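You operate a simulated robot arm through the tools that you are given. There is no shell and no other tool.

Carry out the task below with a simulated two-armed robot. There is one attempt and no reset: what you move stays moved.

JOB
Shut the press down and return the grey cover to the yellow tray.
Fine: press switch off first, air line valve closed, ram dial to 2 bar, press tray pushed in.

It is judged by the outcome, as a careful person would: the job done as asked, and still so three seconds after it is handed in. It fails if anything else is knocked over, pushed out of place, dropped, spilled or broken. Lids that push on must go on centred and level and be pressed home; caps that screw on are set level and turned clockwise until they are tight.

ROBOT AND FRAMES
Two 7-joint arms with fingered hands on one trunk that stands fixed in place. Base frame: the origin is at the foot of the trunk, x ahead of it, y to its left, z up. Lengths are in m, angles in rad, forces in N, time in s.
The left shoulder is at [0.06, 0.177, 1], the right one opposite. Payload 4 kg a hand.
The TCP of each hand is the grasp point between the finger pads, 0.037 m short of the fingertips. In the tool frame z runs along the fingers and y along their closing line. The gripper opens to 0.124 m. The gripper's body begins 0.043 m behind the TCP. The gripper is a hand of 3 fingers: y runs from the thumb to the fingers, the wrist lies at [-0.015, -0.108, -0.202] in the tool frame, and closing takes about 1.5 s.
Orientation is that of the tool frame in the base frame, as a unit quaternion [w, x, y, z]. With the fingers straight down and the wrist toward the robot, the tool's x, y and z point along [0, 1, 0], [1, 0, 0] and [0, 0, -1] of the base frame.

CONTROLS
- The arms move only by the tool nudge_tool. It takes "left_series", "right_series" or both (then of equal length, played together; a hand with none holds still); each is a list of rows, each a list of 7 numbers: the shift along the tool's x, y, z in m, then the turn, a rotation vector about the tool's x, y, z in rad, then the gripper command, from -1 (shut) to 1 (fully open), values between in proportion. In form: [[tx, ty, tz, rx, ry, rz, grip], ...]. A call has 1 to 20 rows; each row is the pose to reach, as a shift and turn from the pose commanded when the call began, along the tool's axes at that moment. A row lasts 0.2 s, in which the tool goes at most 0.05 m and 0.15 rad; a call with a longer step from one row to the next is refused whole, and so is a gripper value outside its range. Where a pose cannot be reached the arm comes as near as it can. A force on the tool above 40 N (or 10 N above the force at the start of the call, whichever is more), or a blocked arm, ends the call early, and 0.2 s more pass. Each finger travels about 0.072 m/s and halts on what it meets, pressing with about 24 N; the grip force reading is that of the motor and also rises with nothing between the fingers. The clock runs only during rows and for 0.2 s after the last one: add rows that repeat a pose to give the fingers time. The reply holds the time, the measured pose of the TCP, the force on the tool along the base axes, the opening and the grip force, in the units named above and with some noise, with the torque about the TCP (base axes, N m) and any sound that the robot's microphone picked up.
- Cameras (640 x 400 px; columns grow to the right, rows downward): "scene" is now at [0.0446, -0.0464, 1.6627]; the picture's right is [-0.53, -0.85, 0.00], its down [-0.48, 0.30, -0.83] and it looks along [0.70, -0.44, -0.56] (base axes); focal length 311 px, centre (320, 200). "left" rides on the left gripper at [-0.064, -0.076, -0.136] in its tool frame; the picture's right is [-0.84, -0.26, 0.48], its down [0.48, -0.76, 0.43] and it looks along [0.26, 0.60, 0.76] (tool axes); focal length 256 px, centre (320, 200). "right" rides on the right gripper at [0.064, -0.076, -0.137] in its tool frame; the picture's right is [-0.84, 0.26, -0.48], its down [-0.48, -0.76, 0.43] and it looks along [-0.26, 0.60, 0.76] (tool axes); focal length 256 px, centre (320, 200). There is no depth. A picture from a camera that has moved, and an enlarged one, comes with that camera's place and axes in the base frame and with its lens.
- get_image(camera): a new picture of that camera. It takes no simulated time.
- lift_body(by): slides the trunk up (or, below 0, down) by that many m; the arms and the scene camera ride with it, the base frame stays. It gives what a move gives, with no picture.
- preshape(shape, hand): the hand has 3 fingers and takes this shape, open, in about a second: jaw (thumb against the fingers, like two jaws); tri (thumb and two fingers); tip (a fingertip pinch); poke (one finger out to press); point (the index stretched); flat (the hand flat); cup (the hand cupped); fist (a fist). The gripper value then closes the fingers along that shape, each until it touches; the sizes above hold for jaw. It gives what a move gives, with no picture.
- turn_head(pan, tilt): turns the head with the scene camera to pan (to the left, within 1.501 rad either way) and tilt (down, from -0.506 to 1.204), counted from straight ahead of the robot. It gives what a move gives.
- zoom(camera, box): a new picture of the part [left, top, right, bottom] of that camera's present view, enlarged. It takes no simulated time.
- hand_in(): hands the job in; it is judged then, once.

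Nothing tells you positions but the pictures and the camera data. Unless the task says otherwise, let go and move clear before handing in.

The tools are called after "Request:" as name(argument=value, ...) on one line, values as JSON. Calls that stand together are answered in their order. nudge_tool: Moves the arms, as the interface text tells. Its arguments: {"type":"object","properties":{"left_series":{"type":"array","items":{"type":"array","items":{"type":"number"}}},"right_series":{"type":"array","items":{"type":"array","items":{"type":"number"}}}},"required":[]} The other tools are called the same way: lift_body (by) slides the trunk up or down; preshape (shape, hand) gives the hand a shape; turn_head (pan, tilt) turns the head that bears the scene camera; get_image (camera) takes a picture; zoom (camera, box) takes an enlarged picture of a part of a camera's view; hand_in () hands the job in.

At the start:

```text
clock: 0.0
left_tool_pos: [0.4404, -0.0167, 1.4651]
left_tcp_rot: [-0.001, 0.707, 0.707, 0.001]
left_ft_force: [0.4, -0.4, -0.6]
left_ft_torque: [0.0, 0.0, 0.01]
left_width: 0.1233
left_grip_force: 0.0
left_shape: jaw
right_tool_pos: [0.3253, -0.4056, 1.447]
right_tcp_rot: [-0.001, 0.707, 0.707, 0.0]
right_ft_force: [1.1, 0.2, 0.2]
right_ft_torque: [0.01, 0.0, 0.0]
right_width: 0.1236
right_grip_force: 0.2
right_shape: jaw
trunk travel left (down, up): [-0.525, 0.065]
head pan, tilt: [-0.557, 0.597]
```

scene: 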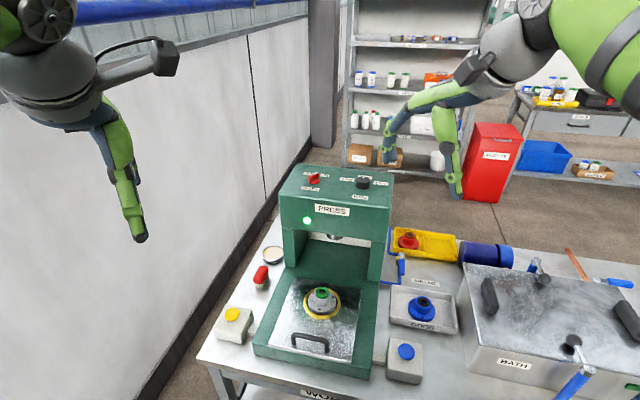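
right: 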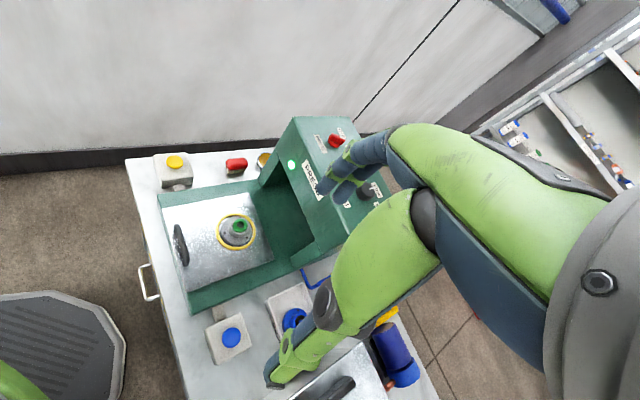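
left: 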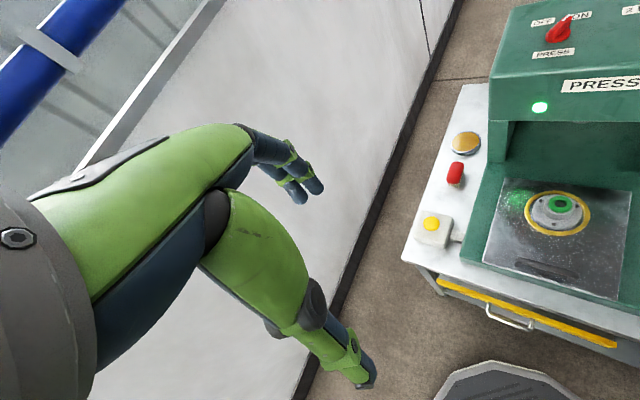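

I see a green press with a red switch, a black dial and a tray that is pulled out. Around it are yellow and blue buttons, a yellow tray and a grey tray to the right, and a bath. I'll zoom in first to identify the parts.

Request:
zoom(camera="scene", box=[270, 155, 410, 245])

Request:
zoom(camera="scene", box=[370, 215, 530, 315])

Request:
zoom(camera="scene", box=[200, 240, 440, 400])

Request:
zoom(camera="scene", box=[440, 230, 640, 400])

```text
4.44 times, centred on (340, 200) of scene
camera zoom: at [0.0446, -0.0464, 1.6627], right [-0.53, -0.85, 0.0], down [-0.48, 0.3, -0.83], along [0.7, -0.44, -0.56], focal length 1383 px, centre (231, 200)
```

zoom: 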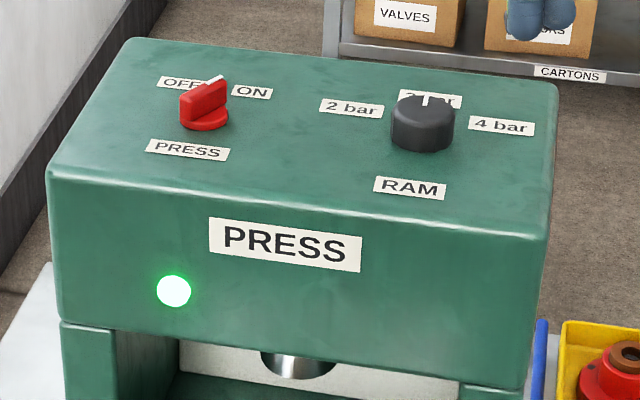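

```text
4.00 times, centred on (450, 265) of scene
camera zoom: at [0.0446, -0.0464, 1.6627], right [-0.53, -0.85, 0.0], down [-0.48, 0.3, -0.83], along [0.7, -0.44, -0.56], focal length 1245 px, centre (-200, -60)
```

zoom: 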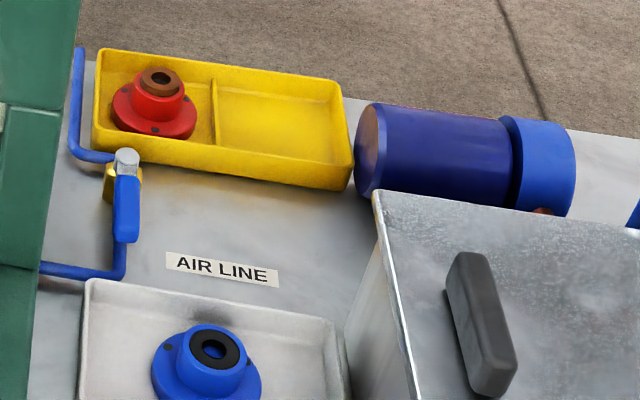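

```text
2.50 times, centred on (320, 320) of scene
camera zoom: at [0.0446, -0.0464, 1.6627], right [-0.53, -0.85, 0.0], down [-0.48, 0.3, -0.83], along [0.7, -0.44, -0.56], focal length 778 px, centre (320, -100)
```

zoom: 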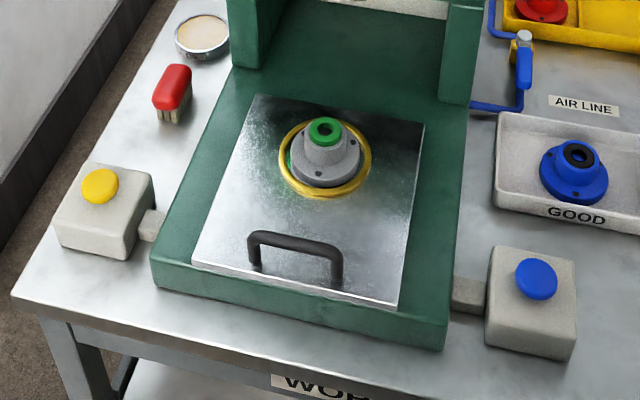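

```text
2.35 times, centred on (540, 315) of scene
camera zoom: at [0.0446, -0.0464, 1.6627], right [-0.53, -0.85, 0.0], down [-0.48, 0.3, -0.83], along [0.7, -0.44, -0.56], focal length 732 px, centre (-198, -71)
```

zoom: 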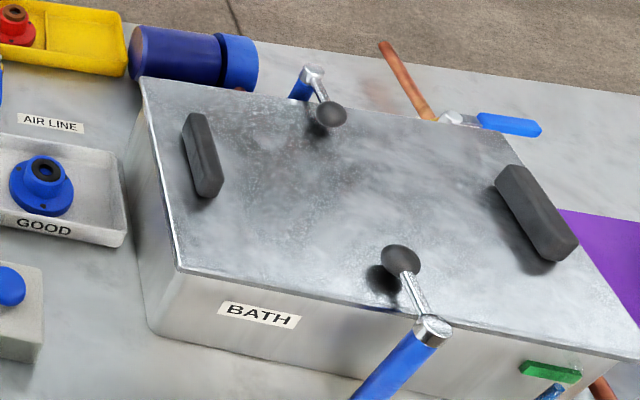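

The grey flanged part with the green ring, sitting in the press nest, must be the "grey cover". The yellow tray at the back right has an empty compartment beside the red part. I'll turn the head for a better look at the trays and the valve.

Request:
turn_head(pan=-0.95, tilt=0.75)

Request:
get_image(camera="scene")

```text
clock: 0.9
left_tool_pos: [0.4405, -0.0173, 1.4651]
left_tcp_rot: [0.0, 0.707, 0.707, 0.0]
left_ft_force: [0.0, 0.4, -0.7]
left_ft_torque: [0.0, 0.0, -0.01]
left_width: 0.1238
left_grip_force: 0.1
left_shape: jaw
right_tool_pos: [0.3256, -0.4057, 1.4479]
right_tcp_rot: [0.0, 0.707, 0.707, 0.0]
right_ft_force: [0.0, 0.6, 0.8]
right_ft_torque: [-0.01, 0.03, 0.0]
right_width: 0.1236
right_grip_force: 0.1
right_shape: jaw
trunk travel left (down, up): [-0.525, 0.065]
head pan, tilt: [-0.949, 0.75]
```

```text
taken
camera scene: at [0.0178, -0.067, 1.6494], right [-0.81, -0.58, 0.0], down [-0.4, 0.55, -0.73], along [0.43, -0.59, -0.68], focal length 311 px, centre (320, 200)
```

scene: 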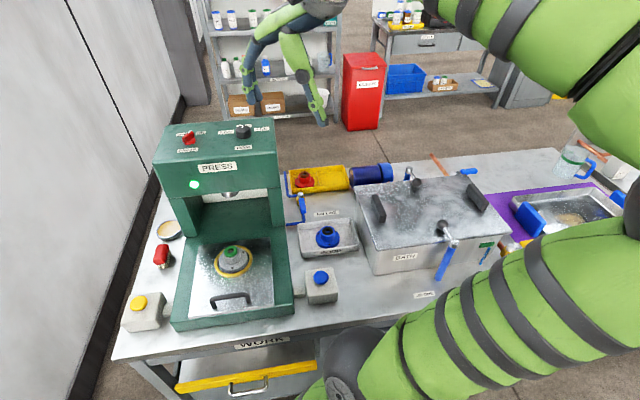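

Request:
zoom(camera="scene", box=[270, 150, 430, 250])

Request:
zoom(camera="scene", box=[270, 180, 350, 230])

Request:
zoom(camera="scene", box=[170, 220, 346, 330])

Request:
zoom(camera="scene", box=[150, 115, 294, 205])

```text
4.00 times, centred on (350, 200) of scene
camera zoom: at [0.0178, -0.067, 1.6494], right [-0.81, -0.58, 0.0], down [-0.4, 0.55, -0.73], along [0.43, -0.59, -0.68], focal length 1245 px, centre (200, 200)
```

zoom: 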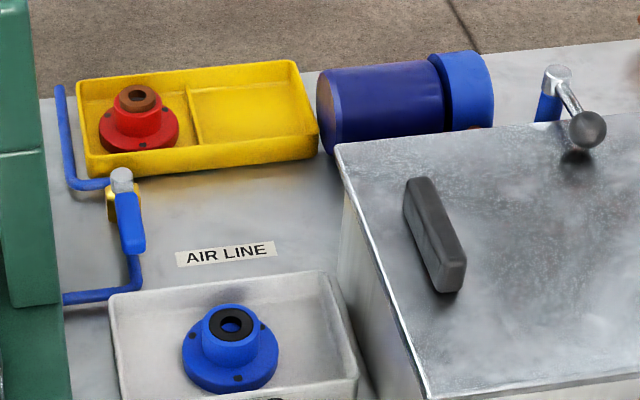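

```text
8.00 times, centred on (310, 205) of scene
camera zoom: at [0.0178, -0.067, 1.6494], right [-0.81, -0.58, 0.0], down [-0.4, 0.55, -0.73], along [0.43, -0.59, -0.68], focal length 2490 px, centre (400, 160)
```

zoom: 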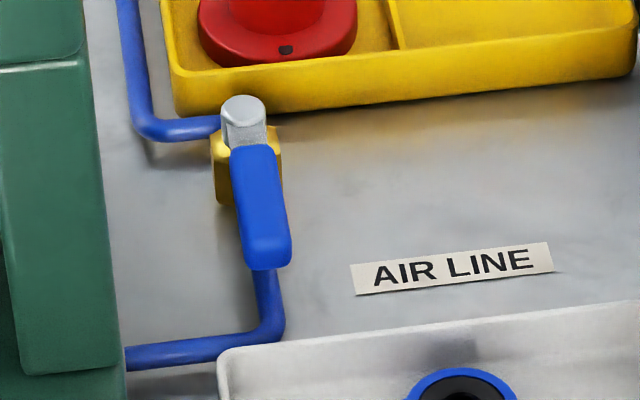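

```text
3.64 times, centred on (258, 275) of scene
camera zoom: at [0.0178, -0.067, 1.6494], right [-0.81, -0.58, 0.0], down [-0.4, 0.55, -0.73], along [0.43, -0.59, -0.68], focal length 1132 px, centre (546, -73)
```

zoom: 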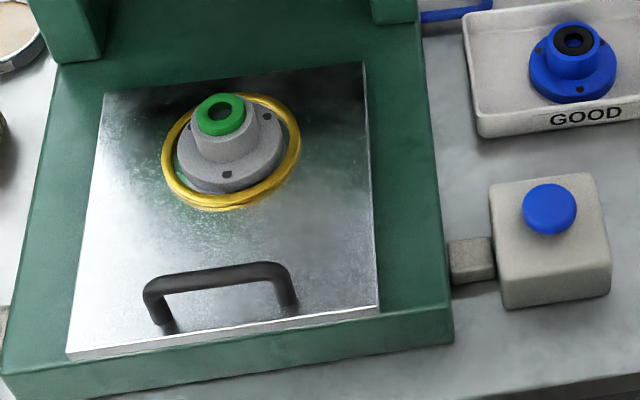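

```text
4.44 times, centred on (222, 160) of scene
camera zoom: at [0.0178, -0.067, 1.6494], right [-0.81, -0.58, 0.0], down [-0.4, 0.55, -0.73], along [0.43, -0.59, -0.68], focal length 1383 px, centre (756, 378)
```

zoom: 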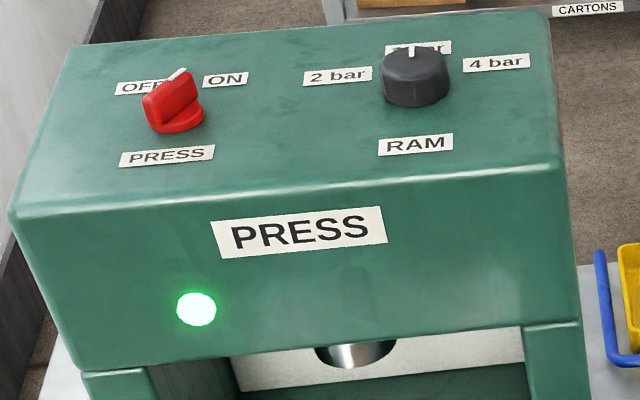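

The press top carries the red switch (the lamp is lit, so it is ON) and the black dial, which is at 3 bar. I'll move the right hand above the press top for a close look straight down.

Request:
nudge_tool(right_series=[[-0.01, 0.04, 0.01, 0, 0, 0, 1], [-0.02, 0.08, 0.02, 0, 0, 0, 1], [-0.03, 0.12, 0.03, 0, 0, 0, 1], [-0.04, 0.16, 0.04, 0, 0, 0, 1], [-0.05, 0.2, 0.05, 0, 0, 0, 1], [-0.06, 0.24, 0.06, 0, 0, 0, 1], [-0.068, 0.26, 0.07, 0, 0, 0, 1]])

Request:
get_image(camera="right")

Request:
get_image(camera="scene")

```text
clock: 2.5
left_tool_pos: [0.4403, -0.0171, 1.4656]
left_tcp_rot: [-0.001, 0.707, 0.707, 0.0]
left_ft_force: [-0.2, 0.7, 1.0]
left_ft_torque: [0.02, 0.02, -0.03]
left_width: 0.1235
left_grip_force: 0.0
left_shape: jaw
right_tool_pos: [0.5877, -0.4733, 1.378]
right_tcp_rot: [-0.001, 0.707, 0.707, 0.0]
right_ft_force: [-0.3, 0.6, -0.1]
right_ft_torque: [-0.01, -0.01, -0.02]
right_width: 0.124
right_grip_force: 0.2
right_shape: jaw
trunk travel left (down, up): [-0.525, 0.065]
head pan, tilt: [-0.949, 0.75]
```

```text
taken
camera right: at [0.5102, -0.4098, 1.5132], right [0.26, -0.84, 0.48], down [-0.76, -0.48, -0.43], along [0.6, -0.26, -0.76], focal length 256 px, centre (320, 200)
```

right: 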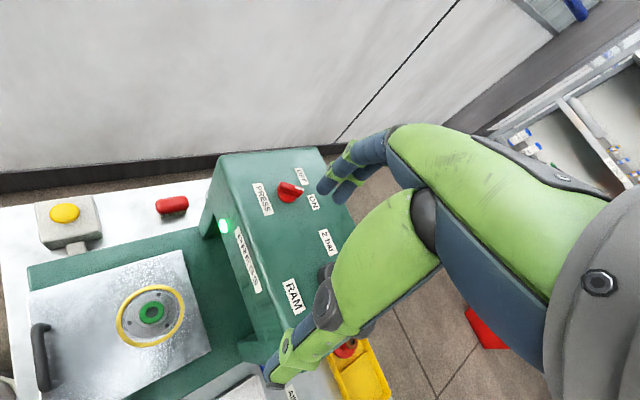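

```text
taken
camera scene: at [0.0182, -0.0672, 1.6494], right [-0.81, -0.58, 0.0], down [-0.4, 0.55, -0.73], along [0.43, -0.59, -0.68], focal length 311 px, centre (320, 200)
```

scene: 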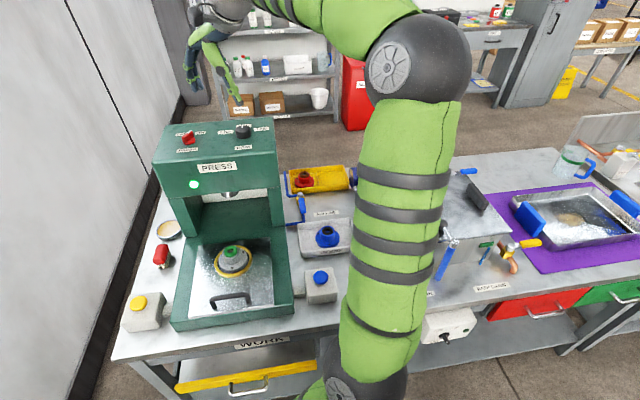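

Request:
zoom(camera="right", box=[220, 150, 380, 250])

Request:
zoom(camera="right", box=[250, 220, 410, 320])

Request:
zoom(camera="left", box=[480, 0, 640, 100])

Request:
zoom(camera="scene", box=[150, 115, 294, 205])

```text
4.00 times, centred on (300, 200) of right
camera zoom: at [0.5102, -0.4098, 1.5132], right [0.26, -0.84, 0.48], down [-0.76, -0.48, -0.43], along [0.6, -0.26, -0.76], focal length 1024 px, centre (400, 200)
```

zoom: 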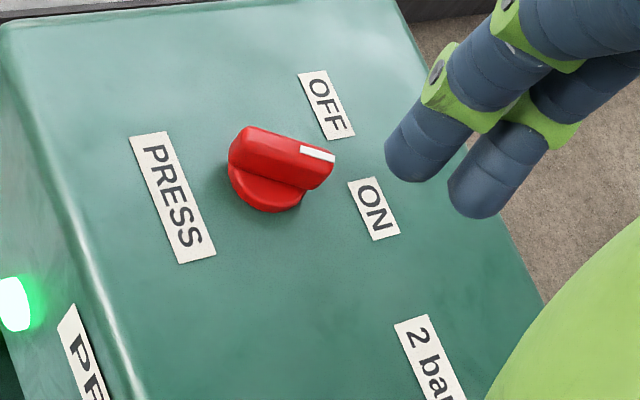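

```text
4.00 times, centred on (330, 270) of right
camera zoom: at [0.5102, -0.4098, 1.5132], right [0.26, -0.84, 0.48], down [-0.76, -0.48, -0.43], along [0.6, -0.26, -0.76], focal length 1024 px, centre (280, -80)
```

zoom: 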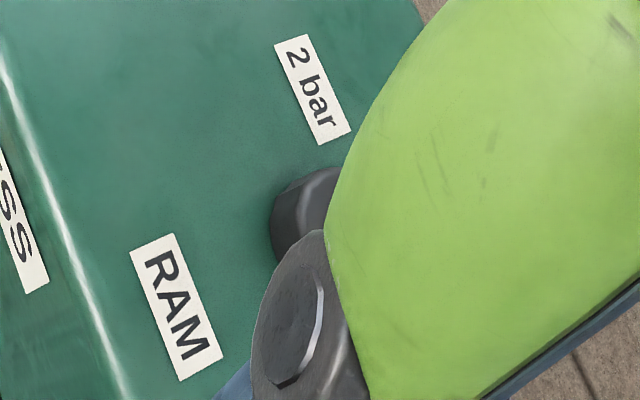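

```text
4.00 times, centred on (560, 50) of left
camera zoom: at [0.3658, -0.0804, 1.6003], right [-0.26, -0.84, -0.48], down [-0.76, 0.48, -0.43], along [0.6, 0.26, -0.76], focal length 1024 px, centre (-640, 800)
```

zoom: 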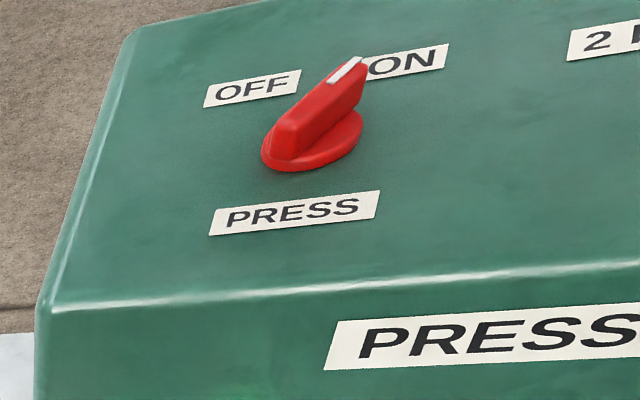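

```text
4.44 times, centred on (222, 160) of scene
camera zoom: at [0.0182, -0.0672, 1.6494], right [-0.81, -0.58, 0.0], down [-0.4, 0.55, -0.73], along [0.43, -0.59, -0.68], focal length 1383 px, centre (756, 378)
```

zoom: 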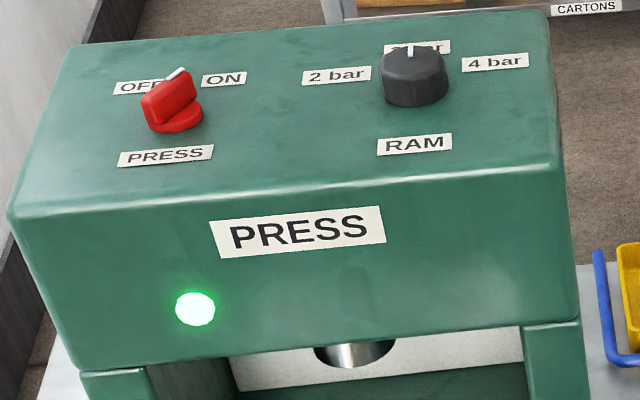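

The bench is turned about 45° to the robot. The switch pointer is at ON, about 35° right of press-forward, and OFF is the same angle to the left. The switch sits near (0.765, -0.47, 1.17). I'll raise the trunk for reach, then test whether the right hand can turn above the switch.

Request:
lift_body(by=0.065)

Request:
nudge_tool(right_series=[[0, 0.04, 0.02, 0, 0, 0, 1], [0, 0.08, 0.04, 0, 0, 0, 1], [0, 0.12, 0.06, 0, 0, 0, 1], [0, 0.15, 0.08, 0, 0, 0, 1], [0.002, 0.172, 0.1, 0, 0, 0, 1], [0.002, 0.172, 0.1, 0, 0, 0, 1]])

Request:
get_image(camera="right")

Request:
get_image(camera="scene")

```text
clock: 3.5
left_tool_pos: [0.4403, -0.0169, 1.5303]
left_tcp_rot: [0.0, 0.708, 0.707, -0.001]
left_ft_force: [0.4, 0.2, 0.5]
left_ft_torque: [0.01, -0.01, 0.01]
left_width: 0.1237
left_grip_force: 0.1
left_shape: jaw
right_tool_pos: [0.5865, -0.4722, 1.4419]
right_tcp_rot: [0.0, 0.707, 0.707, 0.0]
right_ft_force: [0.0, -0.4, -0.6]
right_ft_torque: [-0.01, 0.01, 0.04]
right_width: 0.1236
right_grip_force: 0.2
right_shape: jaw
trunk travel left (down, up): [-0.59, 0.0]
head pan, tilt: [-0.949, 0.75]
```

```text
clock: 4.9
left_tool_pos: [0.4391, -0.0167, 1.5307]
left_tcp_rot: [0.0, 0.707, 0.707, 0.0]
left_ft_force: [-0.1, 0.5, 0.0]
left_ft_torque: [0.04, 0.0, 0.03]
left_width: 0.1234
left_grip_force: 0.0
left_shape: jaw
right_tool_pos: [0.7589, -0.4717, 1.3439]
right_tcp_rot: [0.0, 0.707, 0.707, 0.0]
right_ft_force: [0.4, -0.3, 0.4]
right_ft_torque: [0.01, 0.03, -0.02]
right_width: 0.124
right_grip_force: 0.2
right_shape: jaw
trunk travel left (down, up): [-0.59, 0.0]
head pan, tilt: [-0.949, 0.75]
```

```text
taken
camera right: at [0.6826, -0.4071, 1.4797], right [0.26, -0.84, 0.48], down [-0.76, -0.48, -0.44], along [0.6, -0.26, -0.76], focal length 256 px, centre (320, 200)
```

right: 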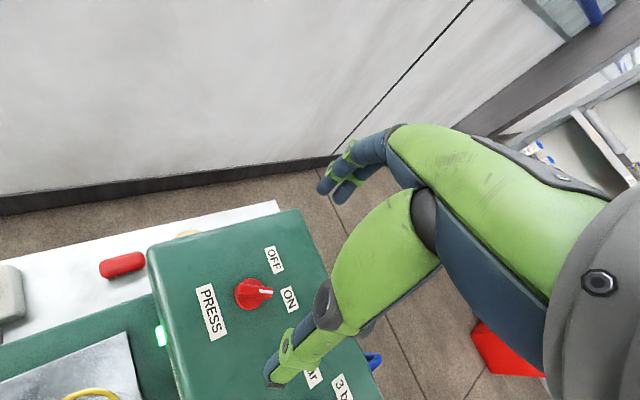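

```text
taken
camera scene: at [0.0169, -0.067, 1.7144], right [-0.81, -0.58, 0.0], down [-0.4, 0.55, -0.73], along [0.43, -0.59, -0.68], focal length 311 px, centre (320, 200)
```

scene: 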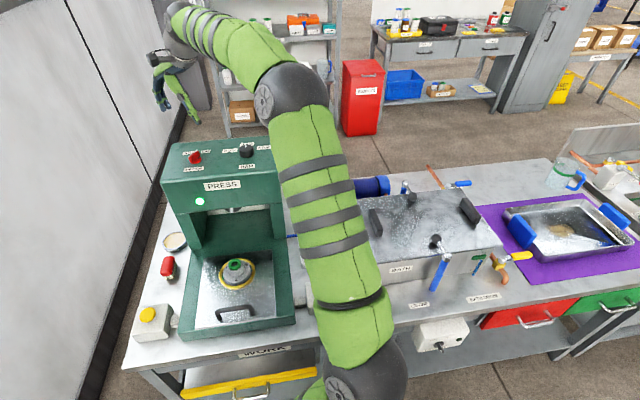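

Request:
nudge_tool(right_series=[[0, 0, 0.035, 0, 0, -0.13, 1], [0, 0, 0.07, 0, 0, -0.26, 1], [0, 0, 0.07, 0, 0, -0.4, 1], [0, 0, 0.07, 0, 0, -0.54, 1], [0, 0, 0.07, 0, 0, -0.68, 1], [0, 0, 0.07, 0, 0, -0.82, 1], [0, 0, 0.07, 0, 0, -0.96, 1], [0, 0, 0.07, 0, 0, -1.1, 1], [0, 0, 0.07, 0, 0, -1.24, 1], [0, 0, 0.07, 0, 0, -1.36, 1], [0, 0, 0.07, 0, 0, -1.36, 1]])

Request:
get_image(camera="right")

Request:
get_image(camera="scene")

```text
clock: 7.3
left_tool_pos: [0.4372, -0.0174, 1.5311]
left_tcp_rot: [0.0, 0.707, 0.707, 0.001]
left_ft_force: [-0.3, 0.1, 0.2]
left_ft_torque: [0.04, -0.04, 0.0]
left_width: 0.1236
left_grip_force: 0.1
left_shape: jaw
right_tool_pos: [0.7225, -0.453, 1.2586]
right_tcp_rot: [0.001, 0.112, 0.994, 0.001]
right_ft_force: [0.1, -0.3, 0.0]
right_ft_torque: [-0.02, -0.03, 0.01]
right_width: 0.1239
right_grip_force: 0.0
right_shape: jaw
right hand out of reach, approached as far as the arm can: row 8, 9, 10, 11
trunk travel left (down, up): [-0.59, 0.0]
head pan, tilt: [-0.949, 0.75]
```

```text
taken
camera right: at [0.6418, -0.5112, 1.395], right [0.87, 0.06, 0.48], down [0.3, -0.85, -0.44], along [0.38, 0.53, -0.76], focal length 256 px, centre (320, 200)
```

right: 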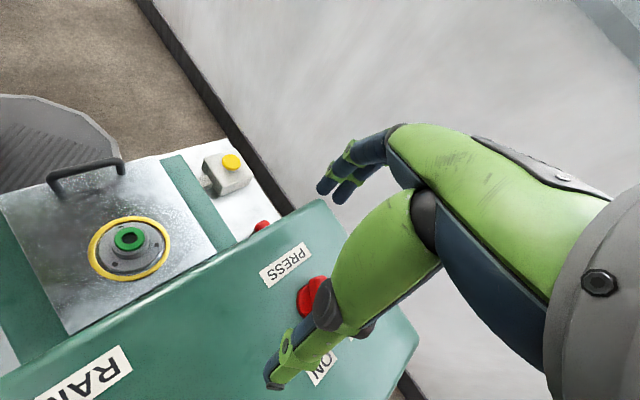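

```text
taken
camera scene: at [0.0156, -0.0678, 1.7144], right [-0.81, -0.58, 0.0], down [-0.4, 0.55, -0.73], along [0.43, -0.59, -0.68], focal length 311 px, centre (320, 200)
```

scene: 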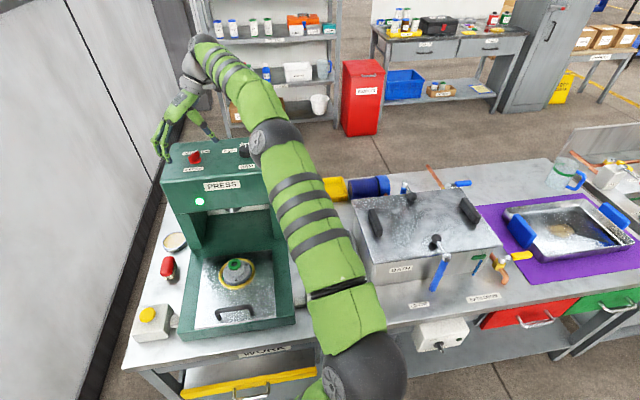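

The hand can turn to about 55° of azimuth before it runs out of reach, so I'll lean the hand along the switch bar to bring the wrist closer. First I'll turn back to the starting angle.

Request:
nudge_tool(right_series=[[0, 0, -0.01, 0, 0, 0.13, 1], [0, 0, -0.02, 0, 0, 0.26, 1], [0, 0, -0.03, 0, 0, 0.4, 1], [0, 0, -0.04, 0, 0, 0.54, 1], [0, 0, -0.04, 0, 0, 0.68, 1], [0, 0, -0.04, 0, 0, 0.82, 1], [0, 0, -0.04, 0, 0, 0.96, 1], [0, 0, -0.04, 0, 0, 1.08, 1], [0, 0, -0.04, 0, 0, 1.15, 1], [0, 0, -0.04, 0, 0, 1.15, 1]])

```text
clock: 9.5
left_tool_pos: [0.44, -0.0177, 1.5306]
left_tcp_rot: [-0.001, 0.707, 0.707, 0.0]
left_ft_force: [-0.1, -0.1, -0.1]
left_ft_torque: [0.0, 0.03, 0.01]
left_width: 0.1238
left_grip_force: 0.1
left_shape: jaw
right_tool_pos: [0.724, -0.4499, 1.2984]
right_tcp_rot: [0.0, 0.629, 0.777, 0.0]
right_ft_force: [0.0, 0.6, 0.1]
right_ft_torque: [0.02, -0.01, 0.04]
right_width: 0.1239
right_grip_force: 0.0
right_shape: jaw
trunk travel left (down, up): [-0.59, 0.0]
head pan, tilt: [-0.949, 0.75]
```

Request:
nudge_tool(right_series=[[-0.008, 0.012, 0, 0, -0.14, 0, 1], [-0.016, 0.024, 0, 0, -0.28, 0, 1], [-0.025, 0.0356, 0, 0, -0.42, 0, 1], [-0.025, 0.0356, 0, 0, -0.42, 0, 1]])

Request:
get_image(camera="right")

Request:
get_image(camera="scene")

Request:
get_image(camera="left")

```text
clock: 10.5
left_tool_pos: [0.44, -0.0166, 1.53]
left_tcp_rot: [-0.001, 0.707, 0.707, 0.0]
left_ft_force: [-0.8, -0.2, 0.8]
left_ft_torque: [0.04, -0.02, -0.01]
left_width: 0.1239
left_grip_force: 0.0
left_shape: jaw
right_tool_pos: [0.7647, -0.4678, 1.2997]
right_tcp_rot: [0.163, 0.615, 0.76, -0.131]
right_ft_force: [0.4, -0.4, 0.1]
right_ft_torque: [-0.01, -0.01, -0.01]
right_width: 0.1238
right_grip_force: 0.1
right_shape: jaw
trunk travel left (down, up): [-0.59, 0.0]
head pan, tilt: [-0.949, 0.75]
```

```text
taken
camera right: at [0.6653, -0.3726, 1.3977], right [0.37, -0.5, 0.78], down [-0.61, -0.76, -0.2], along [0.7, -0.41, -0.59], focal length 256 px, centre (320, 200)
```

right: 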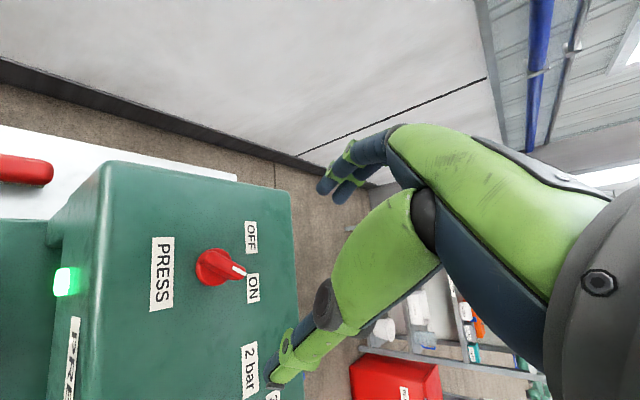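

```text
taken
camera scene: at [0.0175, -0.0676, 1.7144], right [-0.81, -0.58, 0.0], down [-0.4, 0.55, -0.73], along [0.43, -0.59, -0.68], focal length 311 px, centre (320, 200)
```

scene: 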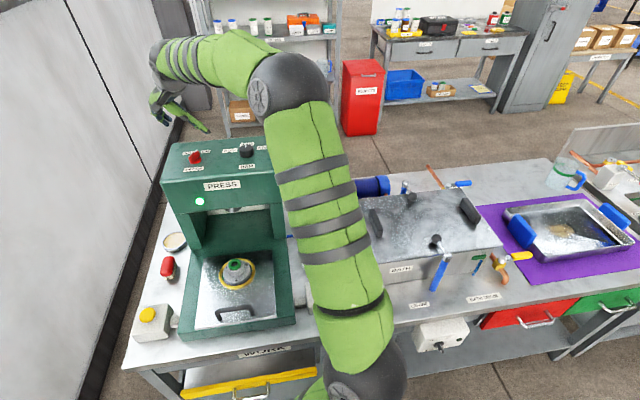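

```text
taken
camera left: at [0.3651, -0.0808, 1.6655], right [-0.26, -0.84, -0.48], down [-0.76, 0.48, -0.43], along [0.6, 0.26, -0.76], focal length 256 px, centre (320, 200)
```

left: 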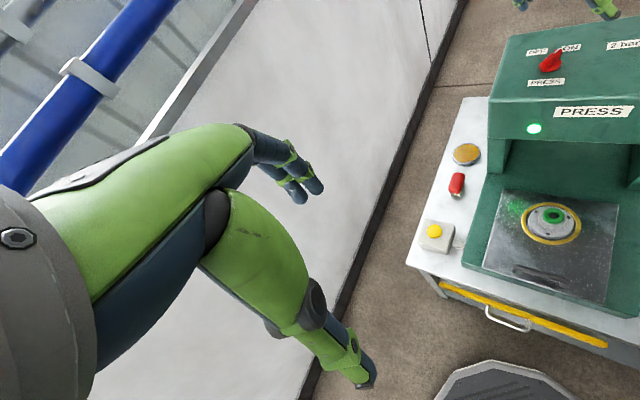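

Request:
zoom(camera="right", box=[140, 210, 300, 310])

Request:
zoom(camera="scene", box=[140, 80, 300, 180])

Request:
zoom(camera="left", box=[480, 0, 640, 100])

```text
4.00 times, centred on (220, 260) of right
camera zoom: at [0.6653, -0.3726, 1.3977], right [0.37, -0.5, 0.78], down [-0.61, -0.76, -0.2], along [0.7, -0.41, -0.59], focal length 1024 px, centre (720, -40)
```

zoom: 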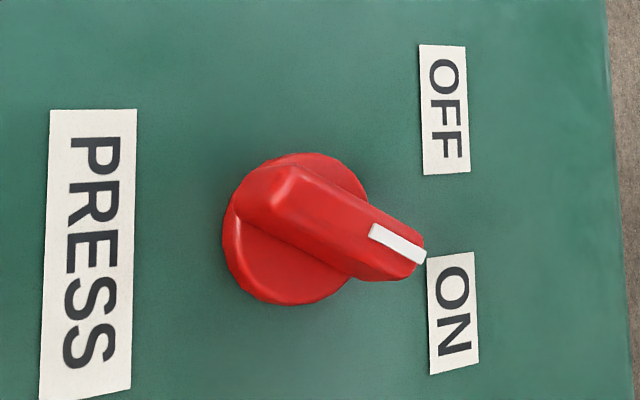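

```text
4.00 times, centred on (220, 130) of scene
camera zoom: at [0.0175, -0.0676, 1.7144], right [-0.81, -0.58, 0.0], down [-0.4, 0.55, -0.73], along [0.43, -0.59, -0.68], focal length 1245 px, centre (720, 480)
```

zoom: 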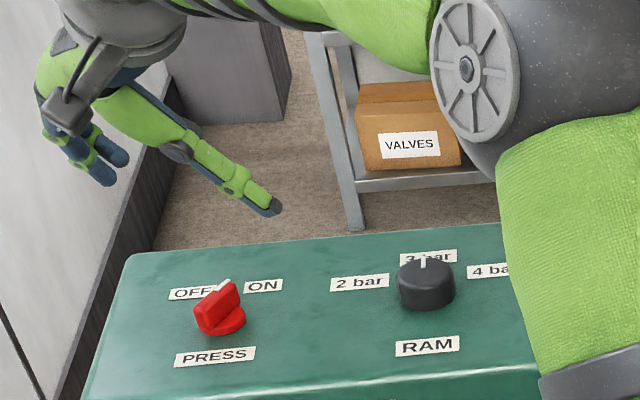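

```text
4.00 times, centred on (560, 50) of left
camera zoom: at [0.3651, -0.0808, 1.6655], right [-0.26, -0.84, -0.48], down [-0.76, 0.48, -0.43], along [0.6, 0.26, -0.76], focal length 1024 px, centre (-640, 800)
```

zoom: 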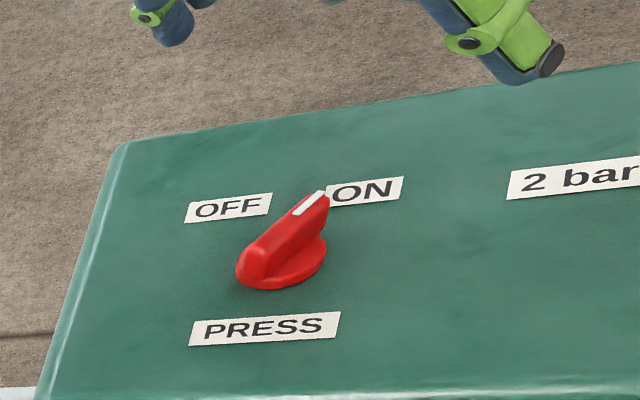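

The switch centre is at about (0.757, -0.4665), its bar points to azimuth -75°, and its top is at z≈1.19. I'll bring the leaned hand down over it, half closed, and check the alignment before gripping.

Request:
nudge_tool(right_series=[[0.02, -0.004, 0.026, -0.0213, 0, -0.0474, 0.2], [0.0407, -0.008, 0.0529, -0.0213, 0, -0.0474, -0.1], [0.0407, -0.008, 0.0529, -0.0213, 0, -0.0474, -0.1], [0.0407, -0.008, 0.0529, -0.0213, 0, -0.0474, -0.1], [0.0407, -0.008, 0.0529, -0.0213, 0, -0.0474, -0.1]])

Request:
zoom(camera="scene", box=[140, 80, 300, 180])

Request:
zoom(camera="left", box=[480, 0, 640, 100])

Request:
get_image(camera="right")

```text
clock: 11.7
left_tool_pos: [0.4396, -0.0172, 1.5289]
left_tcp_rot: [0.0, 0.707, 0.707, 0.0]
left_ft_force: [-0.1, -0.3, -0.3]
left_ft_torque: [0.03, 0.01, 0.02]
left_width: 0.1238
left_grip_force: 0.1
left_shape: jaw
right_tool_pos: [0.7543, -0.4538, 1.2338]
right_tcp_rot: [0.165, 0.595, 0.776, -0.127]
right_ft_force: [0.4, 0.6, 0.8]
right_ft_torque: [0.0, 0.0, 0.02]
right_width: 0.0562
right_grip_force: 0.0
right_shape: jaw
trunk travel left (down, up): [-0.59, 0.0]
head pan, tilt: [-0.949, 0.75]
```

```text
4.00 times, centred on (220, 130) of scene
camera zoom: at [0.0177, -0.0672, 1.7144], right [-0.81, -0.58, 0.0], down [-0.4, 0.55, -0.73], along [0.43, -0.59, -0.68], focal length 1245 px, centre (720, 480)
```

zoom: 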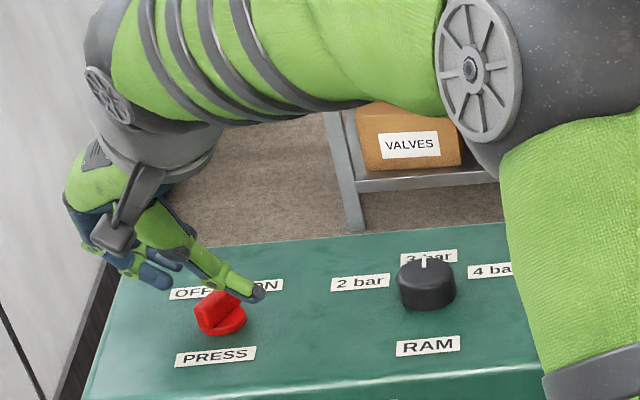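

```text
4.00 times, centred on (560, 50) of left
camera zoom: at [0.3653, -0.0803, 1.6654], right [-0.26, -0.84, -0.48], down [-0.76, 0.48, -0.43], along [0.6, 0.26, -0.76], focal length 1024 px, centre (-640, 800)
```

zoom: 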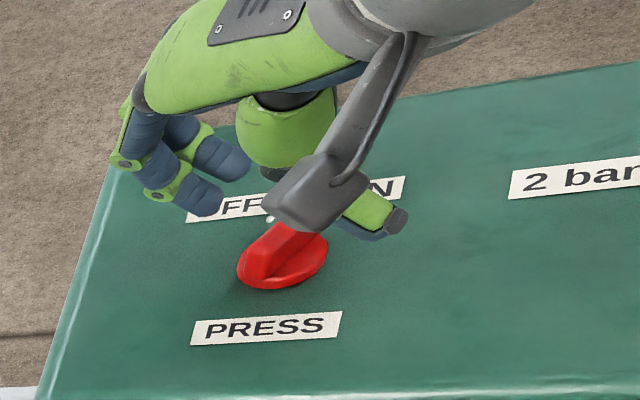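

```text
taken
camera right: at [0.6501, -0.3636, 1.3318], right [0.4, -0.48, 0.78], down [-0.57, -0.79, -0.2], along [0.72, -0.37, -0.59], focal length 256 px, centre (320, 200)
```

right: 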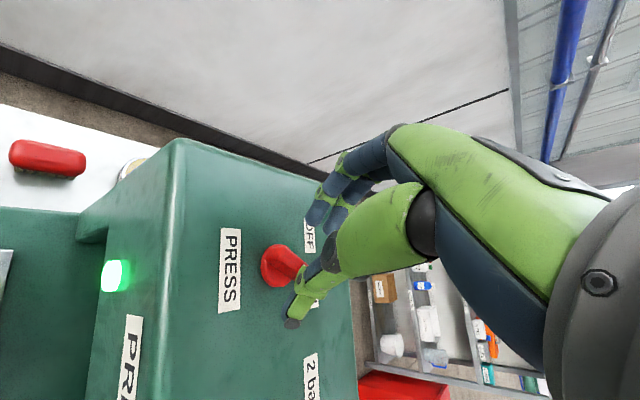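

The fingers straddle the bar and the tips are right over the switch centre. I'll go down 17 mm and close on the bar.

Request:
nudge_tool(right_series=[[0.0035, 0, 0.0078, 0, 0, 0, -0.1], [0.007, 0, 0.0155, 0, 0, 0, -0.1], [0.007, 0, 0.0155, 0, 0, 0, -0.1]])

Request:
nudge_tool(right_series=[[0, 0, 0, 0, 0, 0, -0.5], [0, 0, 0, 0, 0, 0, -1], [0, 0, 0, 0, 0, 0, -1], [0, 0, 0, 0, 0, 0, -1], [0, 0, 0, 0, 0, 0, -1], [0, 0, 0, 0, 0, 0, -1]])

Request:
zoom(camera="left", box=[480, 0, 640, 100])

Request:
zoom(camera="scene", box=[140, 80, 300, 180])

Request:
get_image(camera="right")

```text
clock: 12.5
left_tool_pos: [0.4398, -0.0175, 1.5293]
left_tcp_rot: [0.0, 0.707, 0.708, 0.0]
left_ft_force: [-0.1, 0.0, 0.4]
left_ft_torque: [0.03, 0.01, -0.03]
left_width: 0.1237
left_grip_force: 0.0
left_shape: jaw
right_tool_pos: [0.7533, -0.4534, 1.2174]
right_tcp_rot: [0.166, 0.596, 0.776, -0.127]
right_ft_force: [0.3, 0.6, 0.9]
right_ft_torque: [0.04, 0.01, 0.0]
right_width: 0.0562
right_grip_force: 0.0
right_shape: jaw
trunk travel left (down, up): [-0.59, 0.0]
head pan, tilt: [-0.949, 0.75]
```

```text
clock: 13.9
left_tool_pos: [0.4393, -0.0191, 1.5308]
left_tcp_rot: [0.0, 0.708, 0.707, 0.001]
left_ft_force: [-0.7, -0.5, -0.1]
left_ft_torque: [-0.03, 0.0, 0.01]
left_width: 0.1239
left_grip_force: 0.1
left_shape: jaw
right_tool_pos: [0.7523, -0.4536, 1.2165]
right_tcp_rot: [0.165, 0.595, 0.776, -0.128]
right_ft_force: [-3.1, -0.1, 0.4]
right_ft_torque: [0.03, -0.06, 0.01]
right_width: 0.0111
right_grip_force: 24.1
right_shape: jaw
trunk travel left (down, up): [-0.59, 0.0]
head pan, tilt: [-0.949, 0.75]
```

```text
4.00 times, centred on (560, 50) of left
camera zoom: at [0.3651, -0.0801, 1.6655], right [-0.26, -0.84, -0.48], down [-0.76, 0.48, -0.43], along [0.6, 0.26, -0.76], focal length 1024 px, centre (-640, 800)
```

zoom: 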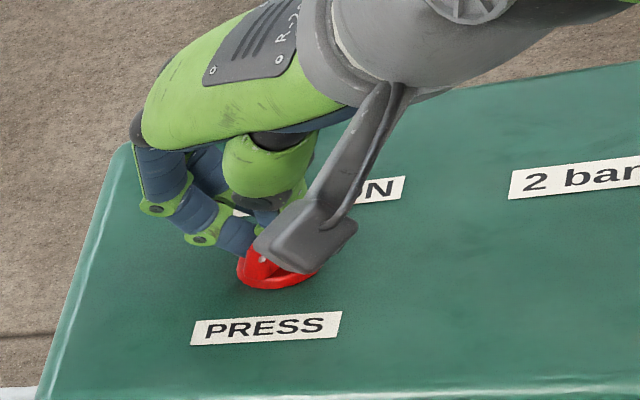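

```text
4.00 times, centred on (220, 130) of scene
camera zoom: at [0.0175, -0.067, 1.7144], right [-0.81, -0.58, 0.0], down [-0.4, 0.55, -0.73], along [0.43, -0.59, -0.68], focal length 1245 px, centre (720, 480)
```

zoom: 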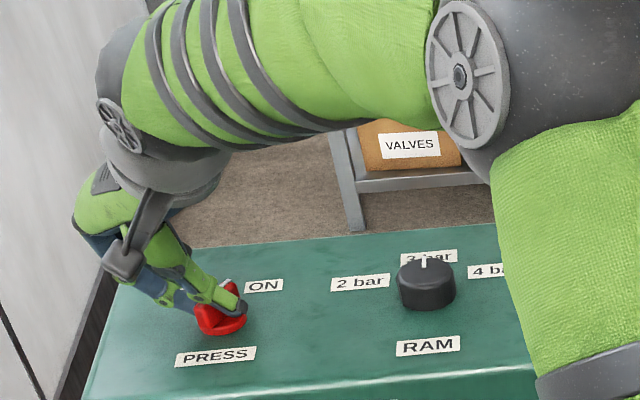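

```text
taken
camera right: at [0.6495, -0.3634, 1.3155], right [0.39, -0.48, 0.78], down [-0.57, -0.79, -0.2], along [0.72, -0.37, -0.59], focal length 256 px, centre (320, 200)
```

right: 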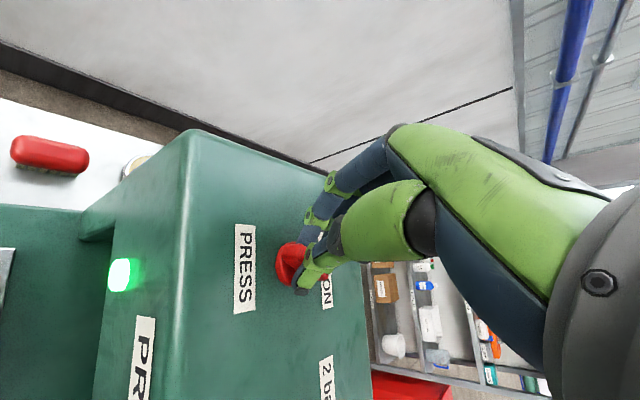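

The switch bar is gripped (11 mm wide). I'll turn it counter-clockwise about its own axis, from ON towards OFF.

Request:
nudge_tool(right_series=[[-0.00012, -0.00181, 5e-05, -0.0572, 0, -0.1277, -1], [-0.00046, -0.00359, 0.00021, -0.1144, 0, -0.2555, -1], [-0.00103, -0.0053, 0.00046, -0.1715, 0, -0.3832, -1], [-0.00181, -0.00691, 0.00081, -0.2287, 0, -0.5109, -1], [-0.00279, -0.00837, 0.00125, -0.2859, 0, -0.6387, -1], [-0.00394, -0.00968, 0.00176, -0.3431, 0, -0.7664, -1], [-0.00525, -0.0108, 0.00235, -0.4002, 0, -0.8942, -1], [-0.00626, -0.01147, 0.0028, -0.4411, 0, -0.9854, -1], [-0.00626, -0.01147, 0.0028, -0.4411, 0, -0.9854, -1]])

Request:
zoom(camera="left", box=[480, 0, 640, 100])

Request:
zoom(camera="scene", box=[140, 80, 300, 180])

Request:
get_image(camera="right")

```text
clock: 15.9
left_tool_pos: [0.4412, -0.0171, 1.5298]
left_tcp_rot: [0.0, 0.707, 0.707, 0.001]
left_ft_force: [0.3, -0.6, 0.9]
left_ft_torque: [0.02, 0.02, 0.01]
left_width: 0.1239
left_grip_force: 0.2
left_shape: jaw
right_tool_pos: [0.7435, -0.4617, 1.2174]
right_tcp_rot: [0.207, 0.112, 0.972, -0.023]
right_ft_force: [0.5, -4.2, 4.0]
right_ft_torque: [0.01, -0.11, -0.03]
right_width: 0.0106
right_grip_force: 23.8
right_shape: jaw
trunk travel left (down, up): [-0.59, 0.0]
head pan, tilt: [-0.949, 0.75]
```

```text
4.00 times, centred on (560, 50) of left
camera zoom: at [0.3653, -0.0806, 1.6654], right [-0.26, -0.84, -0.48], down [-0.76, 0.48, -0.43], along [0.6, 0.26, -0.76], focal length 1024 px, centre (-640, 800)
```

zoom: 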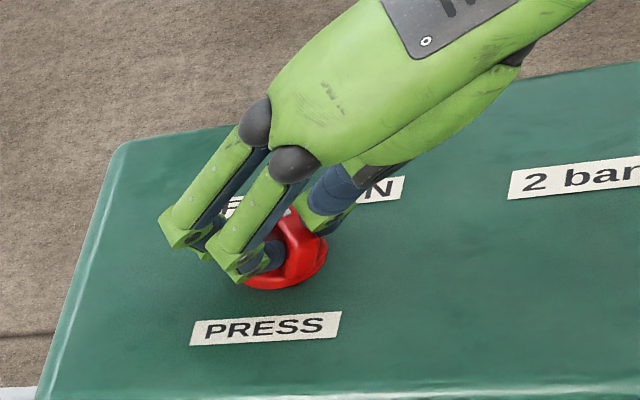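

```text
4.00 times, centred on (220, 130) of scene
camera zoom: at [0.0177, -0.0675, 1.7144], right [-0.81, -0.58, 0.0], down [-0.4, 0.55, -0.73], along [0.43, -0.59, -0.68], focal length 1245 px, centre (720, 480)
```

zoom: 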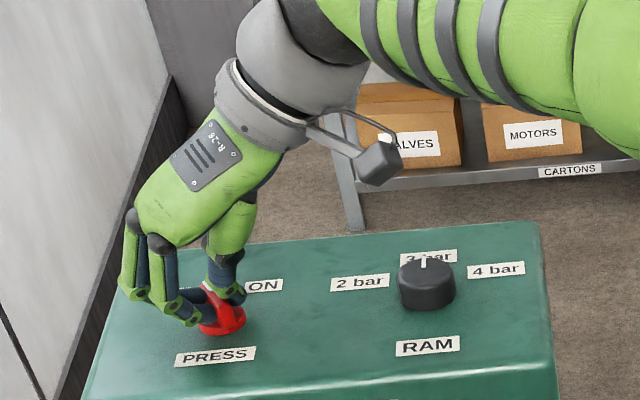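

```text
taken
camera right: at [0.6144, -0.5114, 1.3155], right [0.61, 0.12, 0.78], down [0.43, -0.88, -0.2], along [0.66, 0.46, -0.59], focal length 256 px, centre (320, 200)
```

right: 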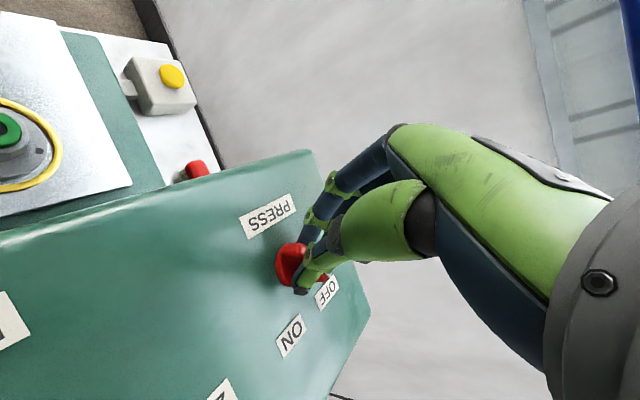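

The bar now points to OFF. I'll check the lamp, then release and back away.

Request:
zoom(camera="scene", box=[150, 130, 310, 230])

Request:
nudge_tool(right_series=[[0, 0, 0, 0, 0, 0, -0.8], [0, 0, 0, 0, 0, 0, -0.5], [0, 0, 0, 0, 0, 0, -0.3], [0, 0, 0, 0, 0, 0, -0.3], [-0.0102, 0, -0.0228, 0, 0, 0, -0.2], [-0.025, 0, -0.055, 0, 0, 0, 0], [-0.025, 0, -0.055, 0, 0, 0, 0]])

Request:
zoom(camera="left", box=[480, 0, 640, 100])

Request:
zoom(camera="scene", box=[140, 80, 300, 180])

Request:
get_image(camera="right")

```text
4.00 times, centred on (230, 180) of scene
camera zoom: at [0.0177, -0.0675, 1.7144], right [-0.81, -0.58, 0.0], down [-0.4, 0.55, -0.73], along [0.43, -0.59, -0.68], focal length 1245 px, centre (680, 280)
```

zoom: 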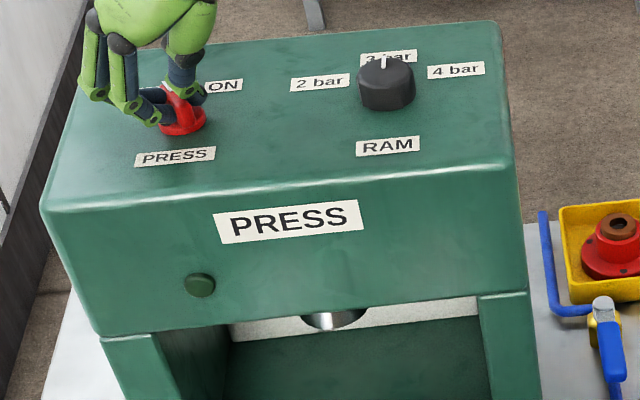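

```text
clock: 17.5
left_tool_pos: [0.4413, -0.0169, 1.5301]
left_tcp_rot: [0.001, 0.707, 0.707, 0.0]
left_ft_force: [0.3, -0.3, 0.3]
left_ft_torque: [0.02, 0.03, 0.01]
left_width: 0.1237
left_grip_force: 0.0
left_shape: jaw
right_tool_pos: [0.7438, -0.4623, 1.277]
right_tcp_rot: [0.206, 0.111, 0.972, -0.023]
right_ft_force: [-0.2, -0.3, 0.2]
right_ft_torque: [0.0, 0.01, 0.01]
right_width: 0.0616
right_grip_force: 0.0
right_shape: jaw
trunk travel left (down, up): [-0.59, 0.0]
head pan, tilt: [-0.949, 0.75]
```

```text
4.00 times, centred on (560, 50) of left
camera zoom: at [0.3656, -0.0806, 1.6653], right [-0.26, -0.84, -0.48], down [-0.76, 0.48, -0.43], along [0.6, 0.26, -0.76], focal length 1024 px, centre (-640, 800)
```

zoom: 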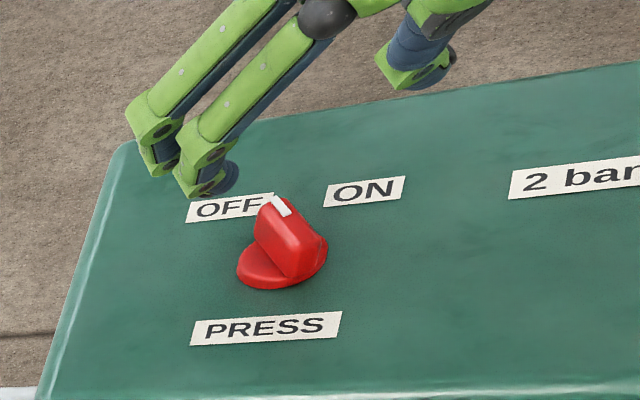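

```text
4.00 times, centred on (220, 130) of scene
camera zoom: at [0.018, -0.0675, 1.7144], right [-0.81, -0.58, 0.0], down [-0.4, 0.55, -0.73], along [0.43, -0.59, -0.68], focal length 1245 px, centre (720, 480)
```

zoom: 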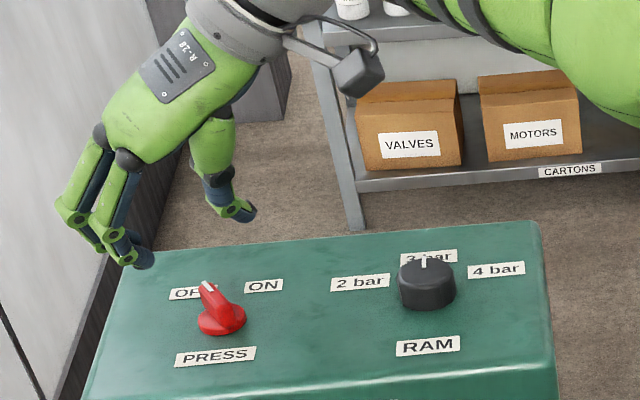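

```text
taken
camera right: at [0.6146, -0.5105, 1.3753], right [0.61, 0.12, 0.78], down [0.43, -0.88, -0.2], along [0.66, 0.46, -0.59], focal length 256 px, centre (320, 200)
```

right: 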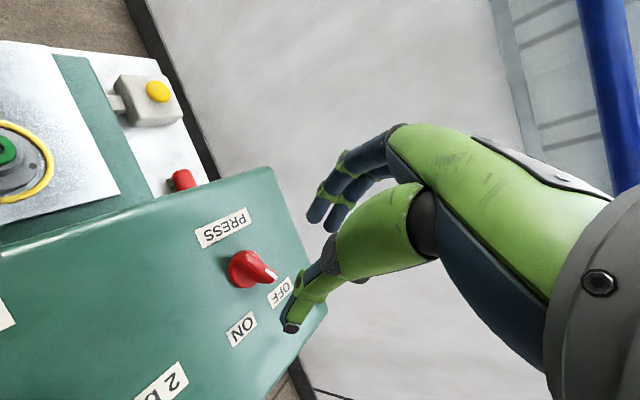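

The lamp is out and the switch is at OFF. The dial is next. Its centre is near (0.661, -0.583), it is about 45 mm across, and the 2 bar label lies about 60° counter-clockwise of the pointer. I'll raise the hand, straighten it and move it over the dial.

Request:
nudge_tool(right_series=[[-0.01, 0, -0.02, 0, 0.14, 0, 0.3], [-0.0204, 0, -0.0456, 0, 0.28, 0, 0.5], [-0.0204, 0, -0.0456, 0, 0.42, 0, 0.5], [-0.0204, 0, -0.0456, 0, 0.42, 0, 0.5]])

```text
clock: 18.5
left_tool_pos: [0.4434, -0.0145, 1.5293]
left_tcp_rot: [-0.001, 0.706, 0.708, -0.001]
left_ft_force: [-0.1, 0.5, -0.8]
left_ft_torque: [-0.01, 0.07, -0.02]
left_width: 0.1239
left_grip_force: 0.0
left_shape: jaw
right_tool_pos: [0.7124, -0.4482, 1.313]
right_tcp_rot: [-0.002, 0.113, 0.994, 0.0]
right_ft_force: [0.6, -0.4, 0.7]
right_ft_torque: [-0.02, -0.01, 0.03]
right_width: 0.0928
right_grip_force: 0.0
right_shape: jaw
right hand out of reach, approached as far as the arm can: row 2, 3, 4
trunk travel left (down, up): [-0.59, 0.0]
head pan, tilt: [-0.949, 0.75]
```

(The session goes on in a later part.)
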